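You operate a simulated robot arm through the tools that you are given. There is no shell and no other tool. Be economical: measure what you need, move in short steps, check, and stop when the job is done.

Carry out the task below with a simulated robot arm. There is one attempt and no reset: what you move stays moved.

TASK
Count the white adapters on the beige table, then put as many of the ceramic fuses from the beige table on the blue paper.
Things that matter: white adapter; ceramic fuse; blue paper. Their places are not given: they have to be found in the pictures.

It is judged by the outcome, as a careful person would: the job done as asked, and still so three seconds after it is handed in. It fails if anything else is knocked over, pushed out of place, dropped, spilled or broken.

THE ROBOT
A 7-joint arm with a two-finger parallel gripper, fixed in place. Base frame: the origin is at the foot of the arm, x ahead of it, y to its left, z up; the work surface is at about z = 800. Lengths are in mm, angles in rad, forces in N, time in s.
With the tool pointing down near the work surface it reaches from about 240 to 680 mm from the base axis. Its first joint turns from -1.152 to 1.152 rad. Payload 2.4 kg.
Tool frame: the origin (TCP) lies between the finger pads and is the grasp point; the fingertips stand 30 mm ahead of it; z points along the fingers, y is the line along which they close. The gripper opens to 94 mm. The fingers are 28 mm wide and 10 mm thick; the gripper's body (50 by 96 mm) begins 55 mm behind the TCP.
Orientation is that of the tool frame in the base frame, as a unit quaternion [w, x, y, z]. With the fingers straight down and closing along the base's y, the tool's x points along the base's -x, its y along +y and its z along -z.

THE INTERFACE
- The arm moves only by the tool move_arm. Its argument "steps" is a list of rows, each a list of 2 entries, a list of its own where there are three numbers: the shift along the tool's x, y, z in units of 150 mm (1.0 is 150 mm), then the turn about the tool's z in units of 90 degrees (1.0 is 90 degrees). In form: [[[tx, ty, tz], spin], ...]. A call has 1 to 8 rows; each row is the pose to reach, as a shift and turn from the pose commanded when the call began, along the tool's axes at that moment. "grip" is the closure, from 0 (fully open) to 1 (shut), set as the call begins (left out, the last holds). A call with a number of a shift or a turn outside -1 to 1 is refused whole. A row lasts 0.2 s, in which the tool goes at most 50 mm and 0.15 rad; a call with a longer step from one row to the next is refused whole, and so is a gripper value outside its range. A pose out of reach is approached as far as the arm can. The call stops where the force on the tool passes 40 N (or 10 N more than at its start, if that is more) or the arm is blocked; 0.2 s more then pass. The fingers move at their own pace (about 153 mm/s each) and stop on an object; they squeeze with about 41 N. The grip force told is the motor's: it shows also when the fingers shut on nothing. Time passes only in rows, and 0.2 s behind the last, so rows that repeat a pose let the fingers close. It gives the time, the measured TCP pose, the force on the tool (base axes), the opening and the grip force at its end, in the units of the frame above (readings bear some noise).
- Cameras (640 x 400 px; columns grow to the right, rows downward): "scene" is fixed at [48, 483.5, 1449.2]; the picture's right is [-0.65, -0.76, 0.00], its down [-0.39, 0.34, -0.86] and it looks along [0.65, -0.56, -0.52] (base axes); focal length 334 px, centre (320, 200). "wrist" rides on the gripper at [-37, 0, -58] in the tool frame; the picture's right is [0.00, -1.00, 0.00], its down [0.97, 0.00, -0.24] and it looks along [0.24, 0.00, 0.97] (tool axes); focal length 218 px, centre (320, 200).
- grab_frame(camera): a new picture of that camera. No time passes.
- probe_pixels(camera, pixels): for up to 12 pixels [column, row] of the newest picture of that camera ("zoom" is the newest enlarged one), the place [x, y, z] in the base frame of the surface seen there, good to about 2 mm. No time passes.
- zoom(camera, box): a new picture of the part [left, top, right, bottom] of that camera's present view, enlarged. No time passes.
- finish_job(): hands the job in; it is judged then, once.

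Work in short steps. Measure before you move; look again where a grasp or a placing could have gone wrong, and mend it. You have 60 turns and 26 pictures in all, the two below and enlarged ones among them. Open the gripper and draw the arm clear of the work before you hand the job in, unless the task says otherwise; then end with one line.

The tools are called after "Call:" as a command line: name --argument value ..., lists and objects as JSON in quotes. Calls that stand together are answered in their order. move_arm: Moves the arm, as the interface text tells. Its arguments: {"type":"object","properties":{"steps":{"type":"array"},"grip":{"type":"number"}},"required":["steps"]} The other tools are called the same way: grab_frame (camera) takes a picture; probe_pixels (camera, pixels) gives the place of the surface under pixels of a picture; zoom (camera, box) takes an enlarged picture of a part of a camera's view; finish_job () hands the job in.

At the start:

```text
time: 0.0
eef_pos: [339.7, -22.0, 1038.8]
tool_rot: [0.0, 0.0, 1.0, 0.0]
force: [0.0, -0.4, -0.1]
grip_width: 94.1
grasp_force: 0.0
```

scene: 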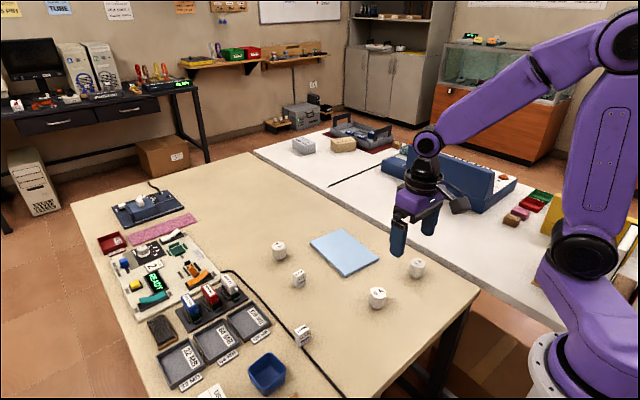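
wrist: 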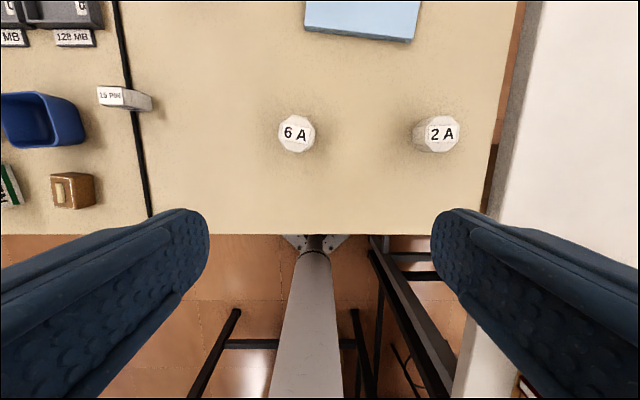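

The scene shows white items near (278,250), (299,278), (302,335), (377,297) and (416,267). I'll zoom in to tell adapters from fuses.

Call:
zoom --camera "scene" --box '[240, 220, 440, 345]'

Call:
zoom --camera "scene" --box '[80, 180, 330, 400]'

```text
3.20 times, centred on (340, 282) of scene
```

zoom: 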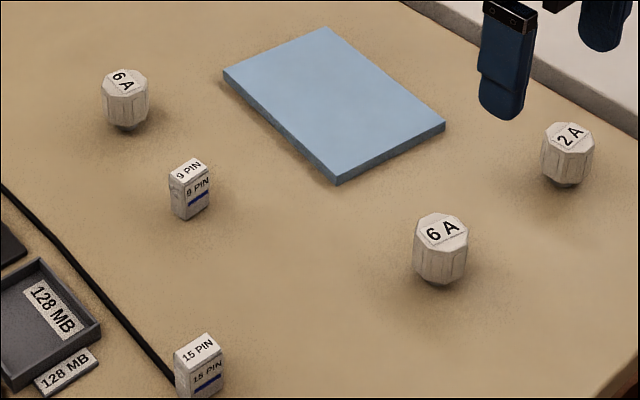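

```text
1.82 times, centred on (205, 290) of scene
```

zoom: 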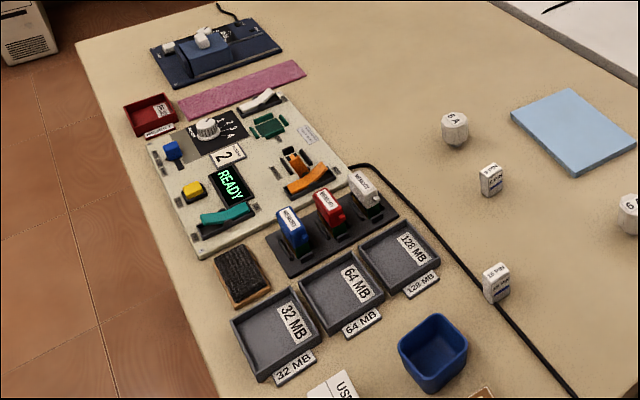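

Adapters so far are "9 PIN" and "15 PIN"; the fuses are 6A, 6A and 2A. There may be more at the frame edge (215,392), so I'll look closer there and measure.

Call:
zoom --camera "scene" --box '[170, 260, 330, 400]'

Call:
zoom --camera "scene" --box '[90, 170, 250, 270]'

Call:
probe_pixels --camera "scene" --pixels '[[279, 245], [377, 291], [417, 262], [341, 229], [311, 243], [346, 276], [378, 259], [299, 273], [302, 329], [210, 393], [377, 305], [280, 259]]'

Call:
probe_pixels --camera "wrist" --pixels '[[296, 133], [442, 134], [5, 190], [75, 190], [115, 97]]'

```text
2.86 times, centred on (250, 330) of scene
```

zoom: 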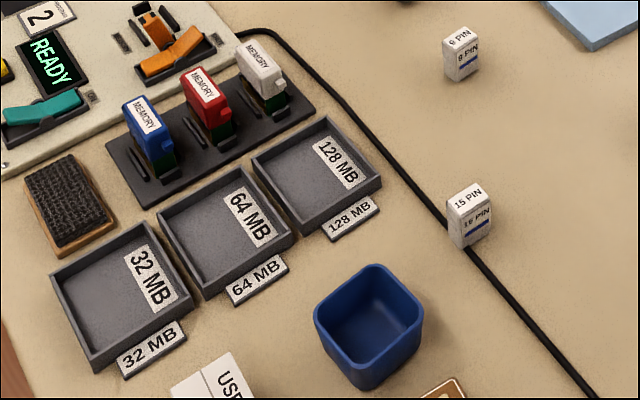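

```text
4.00 times, centred on (170, 220) of scene
```

zoom: 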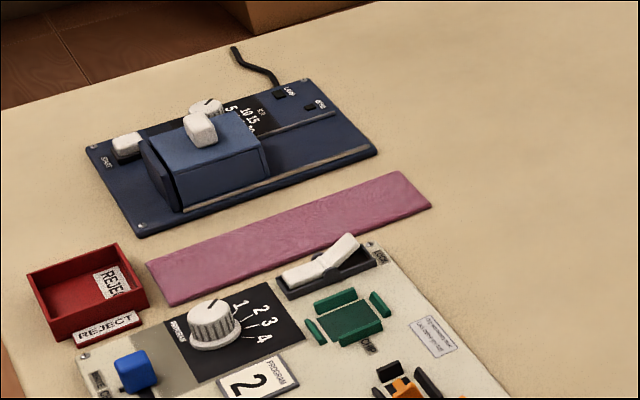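

```text
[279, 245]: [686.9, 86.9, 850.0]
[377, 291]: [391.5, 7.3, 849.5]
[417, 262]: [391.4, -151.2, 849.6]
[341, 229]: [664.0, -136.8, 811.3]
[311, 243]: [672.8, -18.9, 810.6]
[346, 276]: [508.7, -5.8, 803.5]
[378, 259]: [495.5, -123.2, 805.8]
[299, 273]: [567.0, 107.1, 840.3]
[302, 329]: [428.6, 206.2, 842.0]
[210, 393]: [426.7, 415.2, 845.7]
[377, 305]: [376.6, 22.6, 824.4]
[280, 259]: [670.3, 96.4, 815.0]
```

```text
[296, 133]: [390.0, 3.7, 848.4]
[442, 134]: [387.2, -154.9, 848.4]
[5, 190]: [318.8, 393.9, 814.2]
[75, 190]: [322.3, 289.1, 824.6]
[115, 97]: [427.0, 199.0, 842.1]
```

An object marked "USB" at about (426,415) is only partly seen, and there's something green/white at (319,394). I'll move the wrist camera left to look.

Call:
move_arm --steps '[[[0, 0.32, 0], 0], [[0, 0.64, 0], 0], [[0, 0.96, 0], 0]]' --grip 0

Call:
move_arm --steps '[[[0, 0.32, 0], 0], [[0, 0.64, 0], 0], [[0, 0.96, 0], 0]]'

Call:
grab_frame --camera "wrist"

```text
time: 0.8
eef_pos: [341.8, 123.6, 1040.1]
tool_rot: [0.0, 0.001, 1.0, 0.0]
force: [0.0, -0.1, -0.4]
grip_width: 94.3
grasp_force: 0.1
```

```text
time: 1.6
eef_pos: [340.3, 266.7, 1040.7]
tool_rot: [0.0, 0.001, 1.0, 0.0]
force: [0.4, -0.2, 0.1]
grip_width: 94.0
grasp_force: 0.1
```

```text
19 pictures are left
```

wrist: 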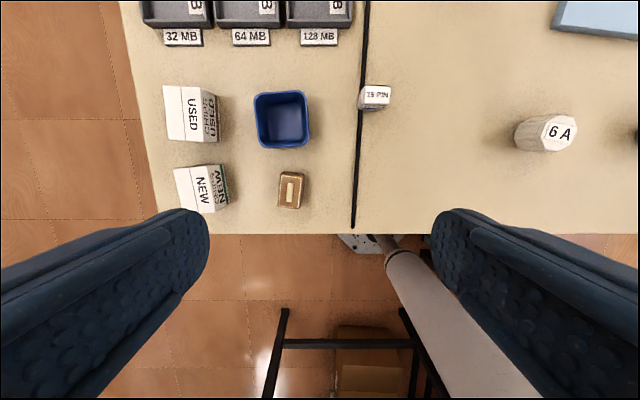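

"USED" and "NEW" are chip boxes and the blue cup is empty. The count is two adapters (9 PIN and 15 PIN), so I'll move two fuses, the nearer ones, starting by going above the 6A at (391,6).

Call:
move_arm --steps '[[[-0.08, -0.3, 0], 0], [[-0.16, -0.6, 0], 0], [[-0.24, -0.87, 0], 0]]'

Call:
move_arm --steps '[[[-0.03, -0.28, 0.1], 0], [[-0.06, -0.56, 0.25], 0], [[-0.09, -0.866, 0.3], 0], [[-0.09, -0.866, 0.5], 0], [[-0.09, -0.866, 0.5], 0]]'

Call:
grab_frame --camera "wrist"

Call:
zoom --camera "scene" --box '[340, 240, 440, 315]'

```text
time: 2.4
eef_pos: [375.8, 135.7, 1038.5]
tool_rot: [0.0, 0.0, 1.0, 0.0]
force: [0.6, 0.3, -0.6]
grip_width: 94.2
grasp_force: 0.1
```

```text
time: 3.6
eef_pos: [389.8, 6.6, 964.5]
tool_rot: [0.001, 0.001, 1.0, 0.0]
force: [0.6, -0.9, 0.0]
grip_width: 94.1
grasp_force: 0.1
```

```text
18 pictures are left
```

wrist: 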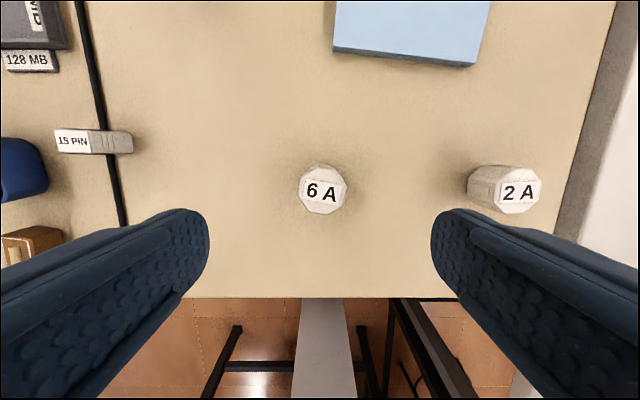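

```text
5.33 times, centred on (390, 278) of scene
```

zoom: 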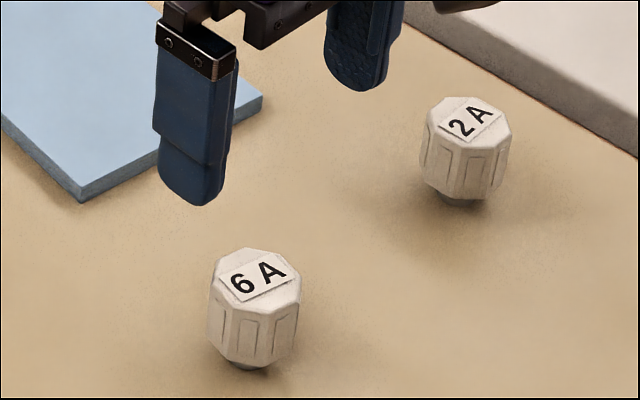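

Now I measure the top faces of both fuses in the wrist view, at (323,190) and (519,191).

Call:
probe_pixels --camera "wrist" --pixels '[[301, 190], [344, 190], [322, 178], [322, 211], [322, 192], [500, 191], [538, 191], [519, 206], [519, 192]]'

```text
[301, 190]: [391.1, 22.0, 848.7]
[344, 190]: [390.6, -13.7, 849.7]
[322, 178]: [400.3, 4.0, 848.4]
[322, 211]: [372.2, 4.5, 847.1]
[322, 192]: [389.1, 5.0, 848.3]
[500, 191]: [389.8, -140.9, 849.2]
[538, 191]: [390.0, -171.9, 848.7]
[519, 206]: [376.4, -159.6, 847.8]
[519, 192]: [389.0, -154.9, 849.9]
```

The 6A centre is about (390.5,4.3), 40 mm wide, with its label turned about 9°. I'll align, descend to TCP z≈834, then close.

Call:
move_arm --steps '[[[-0.008, -0.008, 0.2], 0.09], [[-0.008, -0.008, 0.45], 0.1], [[-0.008, -0.008, 0.65], 0.1], [[-0.008, -0.008, 0.78], 0.1], [[-0.008, -0.008, 0.865], 0.1], [[-0.008, -0.008, 0.865], 0.1]]' --grip 0

Call:
move_arm --steps '[[[0, 0, 0], 0], [[0, 0, 0], 0], [[0, 0, 0], 0]]' --grip 1

```text
time: 5.0
eef_pos: [391.3, 5.4, 835.0]
tool_rot: [0.0, 0.078, 0.997, 0.0]
force: [-0.4, -0.9, 0.7]
grip_width: 94.0
grasp_force: 0.1
```

```text
time: 5.8
eef_pos: [391.3, 6.5, 835.8]
tool_rot: [0.0, 0.079, 0.997, 0.0]
force: [0.7, -0.1, 0.3]
grip_width: 38.5
grasp_force: 40.9
```

The grip holds at 38.5 mm. I'll lift and spin back, then probe the paper.

Call:
move_arm --steps '[[[0, 0, -0.15], 0], [[0, 0, -0.4], -0.05], [[0, 0, -0.6], -0.1], [[0, 0, -0.6], -0.1]]'

Call:
grab_frame --camera "scene"

Call:
probe_pixels --camera "scene" --pixels '[[340, 240], [345, 250], [330, 245], [313, 241], [342, 231], [347, 272], [375, 258], [352, 262], [360, 255]]'

```text
time: 6.8
eef_pos: [390.5, 5.4, 925.5]
tool_rot: [0.0, -0.001, 1.0, 0.0]
force: [-1.1, 0.0, -0.5]
grip_width: 38.6
grasp_force: 40.9
```

```text
16 pictures are left
```

scene: 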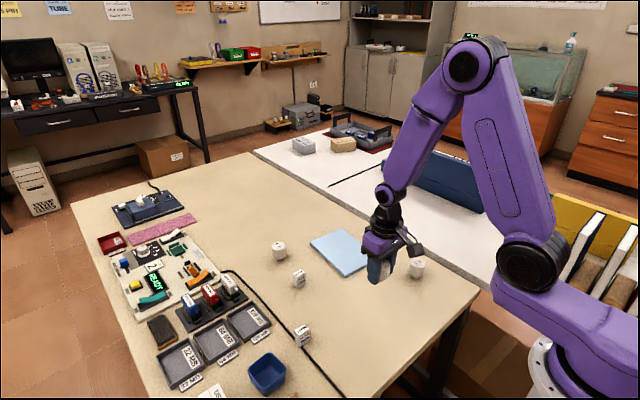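

```text
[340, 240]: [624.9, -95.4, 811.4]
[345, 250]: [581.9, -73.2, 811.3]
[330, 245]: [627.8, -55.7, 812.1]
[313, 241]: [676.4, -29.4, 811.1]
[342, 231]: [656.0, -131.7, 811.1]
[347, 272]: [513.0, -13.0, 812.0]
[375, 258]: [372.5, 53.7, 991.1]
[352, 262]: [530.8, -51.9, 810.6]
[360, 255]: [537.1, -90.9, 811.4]
```

Paper top is at z≈811.3 and spans x 500–675, y −20 to −130. I'll carry the fuse to (615,−72).

Call:
move_arm --steps '[[[-0.25, -0.09, 0], 0], [[-0.5, -0.175, 0], 0], [[-0.748, -0.257, 0], 0]]'

Call:
move_arm --steps '[[[-0.25, -0.09, 0], 0], [[-0.5, -0.175, 0], 0], [[-0.748, -0.257, 0], 0], [[-0.748, -0.257, 0.2], 0], [[-0.748, -0.257, 0.4], 0], [[-0.748, -0.257, 0.4], 0]]'

```text
time: 7.6
eef_pos: [504.2, -33.0, 924.2]
tool_rot: [0.0, 0.001, 1.0, 0.0]
force: [-0.2, -0.3, -0.4]
grip_width: 38.5
grasp_force: 40.7
```

```text
time: 9.0
eef_pos: [616.2, -70.7, 865.5]
tool_rot: [0.0, 0.0, 1.0, 0.0]
force: [0.9, 0.5, 0.3]
grip_width: 38.2
grasp_force: 40.5
```

Now I lower slowly to about 846.5 mm, just at contact.

Call:
move_arm --steps '[[[0, 0, 0.06], 0], [[0, 0, 0.1], 0], [[0, 0, 0.115], 0], [[0, 0, 0.12], 0], [[0, 0, 0.12], 0]]'

Call:
zoom --camera "scene" --box '[290, 200, 400, 285]'

```text
time: 10.2
eef_pos: [614.8, -71.5, 846.3]
tool_rot: [0.001, 0.001, 1.0, 0.001]
force: [0.3, 0.2, -0.9]
grip_width: 38.4
grasp_force: 41.5
```

```text
4.71 times, centred on (345, 242) of scene
```

zoom: 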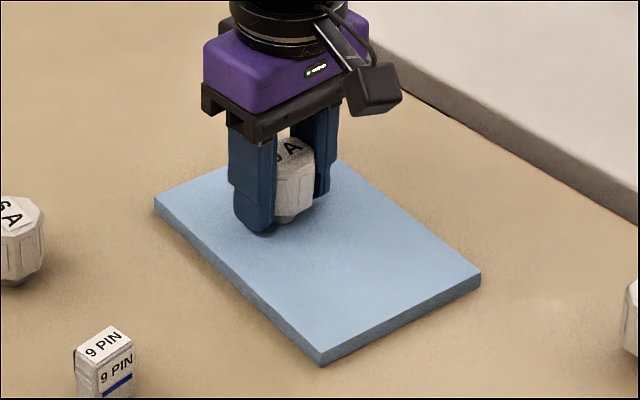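

No contact force yet, so I'll go 2 mm lower and check.

Call:
move_arm --steps '[[[0, 0, 0.007], 0], [[0, 0, 0.013], 0], [[0, 0, 0.013], 0]]'

```text
time: 11.0
eef_pos: [616.7, -72.1, 846.6]
tool_rot: [0.0, 0.0, 1.0, 0.0]
force: [-5.0, 1.3, 18.9]
grip_width: 37.9
grasp_force: 41.2
```

Contact at 19 N. I'll ease back a millimetre, open, and rise.

Call:
move_arm --steps '[[[0, 0, -0.01], 0], [[0, 0, -0.01], 0]]'

Call:
move_arm --steps '[[[0, 0, 0], 0], [[0, 0, 0], 0], [[0, 0, -0.1], 0], [[0, 0, -0.3], 0], [[0, 0, -0.6], 0], [[0, 0, -0.75], 0]]' --grip 0

Call:
zoom --camera "scene" --box '[270, 190, 430, 290]'

```text
time: 11.6
eef_pos: [616.8, -71.9, 846.7]
tool_rot: [0.001, 0.0, 1.0, 0.0]
force: [0.7, 1.1, 12.3]
grip_width: 38.1
grasp_force: 41.0
```

```text
time: 13.0
eef_pos: [614.5, -72.2, 958.2]
tool_rot: [-0.001, -0.001, 1.0, 0.0]
force: [0.3, -0.1, 0.7]
grip_width: 94.0
grasp_force: 0.1
```

```text
4.00 times, centred on (350, 240) of scene
```

zoom: 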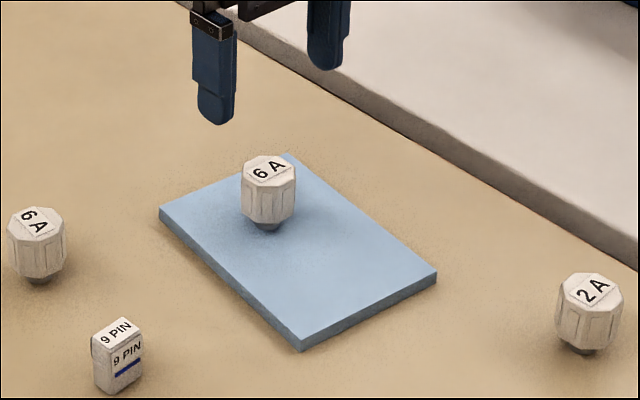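

The first fuse stands upright on the paper. Next is the 2A at about (391,−155).

Call:
move_arm --steps '[[[0.25, -0.09, 0], 0], [[0.5, -0.18, 0], 0], [[0.747, -0.277, 0], 0]]'

Call:
move_arm --steps '[[[0.25, -0.09, 0], 0], [[0.5, -0.18, 0], 0], [[0.747, -0.277, 0], 0], [[0.747, -0.277, 0], 0]]'

Call:
grab_frame --camera "wrist"

Call:
probe_pixels --camera "wrist" --pixels '[[301, 190], [344, 190], [322, 211], [322, 192], [298, 190], [347, 190]]'

```text
time: 13.8
eef_pos: [502.3, -113.6, 961.3]
tool_rot: [0.0, 0.0, 1.0, 0.0]
force: [1.7, 0.1, 0.0]
grip_width: 94.1
grasp_force: 0.1
```

```text
time: 14.8
eef_pos: [390.9, -157.3, 958.2]
tool_rot: [0.0, 0.001, 1.0, 0.0]
force: [0.4, 0.1, 0.6]
grip_width: 93.9
grasp_force: 0.1
```

```text
13 pictures are left
```

wrist: 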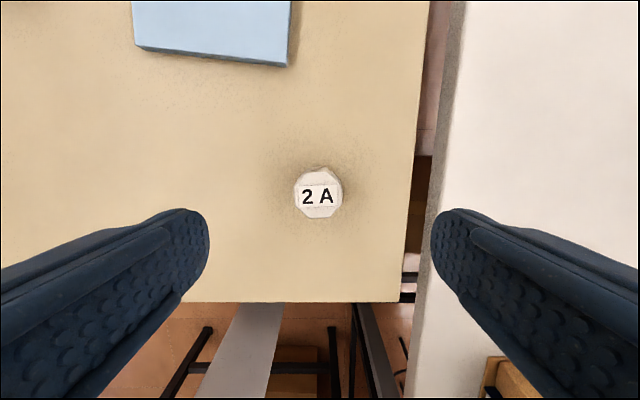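

```text
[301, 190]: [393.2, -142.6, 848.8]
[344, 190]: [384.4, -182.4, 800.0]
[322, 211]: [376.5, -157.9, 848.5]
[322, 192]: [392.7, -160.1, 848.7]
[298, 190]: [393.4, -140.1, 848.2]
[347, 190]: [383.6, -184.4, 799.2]
```

The 2A is centred at pixel (318.5,192), about (390.5,−156), with its label square to the tool. I'll descend to z≈835 and grip.

Call:
move_arm --steps '[[[0, 0.004, 0.2], 0], [[0, 0.004, 0.45], 0], [[0, 0.004, 0.65], 0], [[0, 0.004, 0.77], 0], [[0, 0.004, 0.822], 0], [[0, 0.004, 0.822], 0]]'

Call:
move_arm --steps '[[[0, 0, 0], 0], [[0, 0, 0], 0], [[0, 0, 0], 0]]' --grip 1

Call:
move_arm --steps '[[[0, 0, -0.15], 0], [[0, 0, -0.4], 0], [[0, 0, -0.6], 0], [[0, 0, -0.6], 0]]'

```text
time: 16.2
eef_pos: [391.3, -155.5, 835.9]
tool_rot: [0.001, 0.0, 1.0, -0.001]
force: [-0.3, -0.3, 0.1]
grip_width: 94.0
grasp_force: 0.2
```

```text
time: 17.0
eef_pos: [392.0, -155.3, 834.3]
tool_rot: [0.001, -0.001, 1.0, 0.0]
force: [0.6, 0.2, 0.6]
grip_width: 38.1
grasp_force: 40.9
```

```text
time: 18.0
eef_pos: [392.4, -155.1, 925.7]
tool_rot: [-0.001, 0.0, 1.0, -0.001]
force: [-0.8, -0.1, -0.3]
grip_width: 38.2
grasp_force: 40.3
```

Held and lifted. I'll carry it to (540,−70), clear of the first fuse at (615,−72).

Call:
move_arm --steps '[[[-0.247, 0.142, 0], 0], [[-0.495, 0.285, 0], 0], [[-0.742, 0.427, 0], 0], [[-0.985, 0.565, 0], 0], [[-0.985, 0.565, 0.2], 0], [[-0.985, 0.565, 0.4], 0], [[-0.985, 0.565, 0.4], 0]]'

Call:
move_arm --steps '[[[0, 0, 0.06], 0], [[0, 0, 0.1], 0], [[0, 0, 0.115], 0], [[0, 0, 0.122], 0], [[0, 0, 0.122], 0]]'

```text
time: 19.6
eef_pos: [539.2, -69.8, 864.4]
tool_rot: [0.001, 0.0, 1.0, 0.0]
force: [0.5, -0.3, -0.8]
grip_width: 38.0
grasp_force: 40.4
```

```text
time: 20.8
eef_pos: [539.5, -70.0, 846.7]
tool_rot: [0.001, 0.0, 1.0, 0.0]
force: [-0.7, -0.4, 3.4]
grip_width: 38.1
grasp_force: 40.6
```

A light 3 N contact means it is seated. I'll open and rise.

Call:
move_arm --steps '[[[0, 0, 0], 0], [[0, 0, 0], 0], [[0, 0, -0.1], 0], [[0, 0, -0.3], 0], [[0, 0, -0.6], 0], [[0, 0, -0.75], 0]]' --grip 0

Call:
move_arm --steps '[[[0.25, 0, -0.1], 0], [[0.5, 0, -0.2], 0], [[0.75, 0, -0.3], 0], [[1, 0, -0.4], 0], [[1, 0, -0.4], 0]]'

Call:
grab_frame --camera "scene"

```text
time: 22.2
eef_pos: [540.5, -70.1, 960.6]
tool_rot: [0.0, 0.0, 1.0, 0.001]
force: [-0.2, 0.0, 0.3]
grip_width: 94.0
grasp_force: 0.1
```

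```text
time: 23.4
eef_pos: [388.7, -71.2, 1018.8]
tool_rot: [0.0, 0.0, 1.0, -0.001]
force: [-0.8, -0.9, -0.7]
grip_width: 94.0
grasp_force: 0.1
```

```text
12 pictures are left
```

scene: 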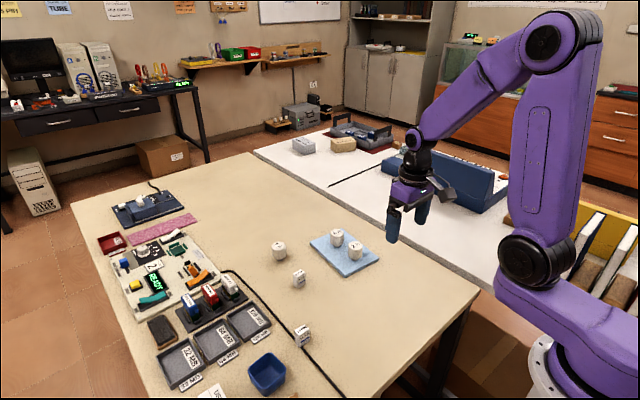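

Both fuses stand upright on the paper at (337,237) and (354,250). Nothing else has moved and the arm is clear, so I'm handing in.

Call:
finish_job

```text
The job is handed in.
```

I counted two white adapters on the beige table (9 PIN and 15 PIN) and put two ceramic fuses (a 6 A and the 2 A) upright on the blue paper.
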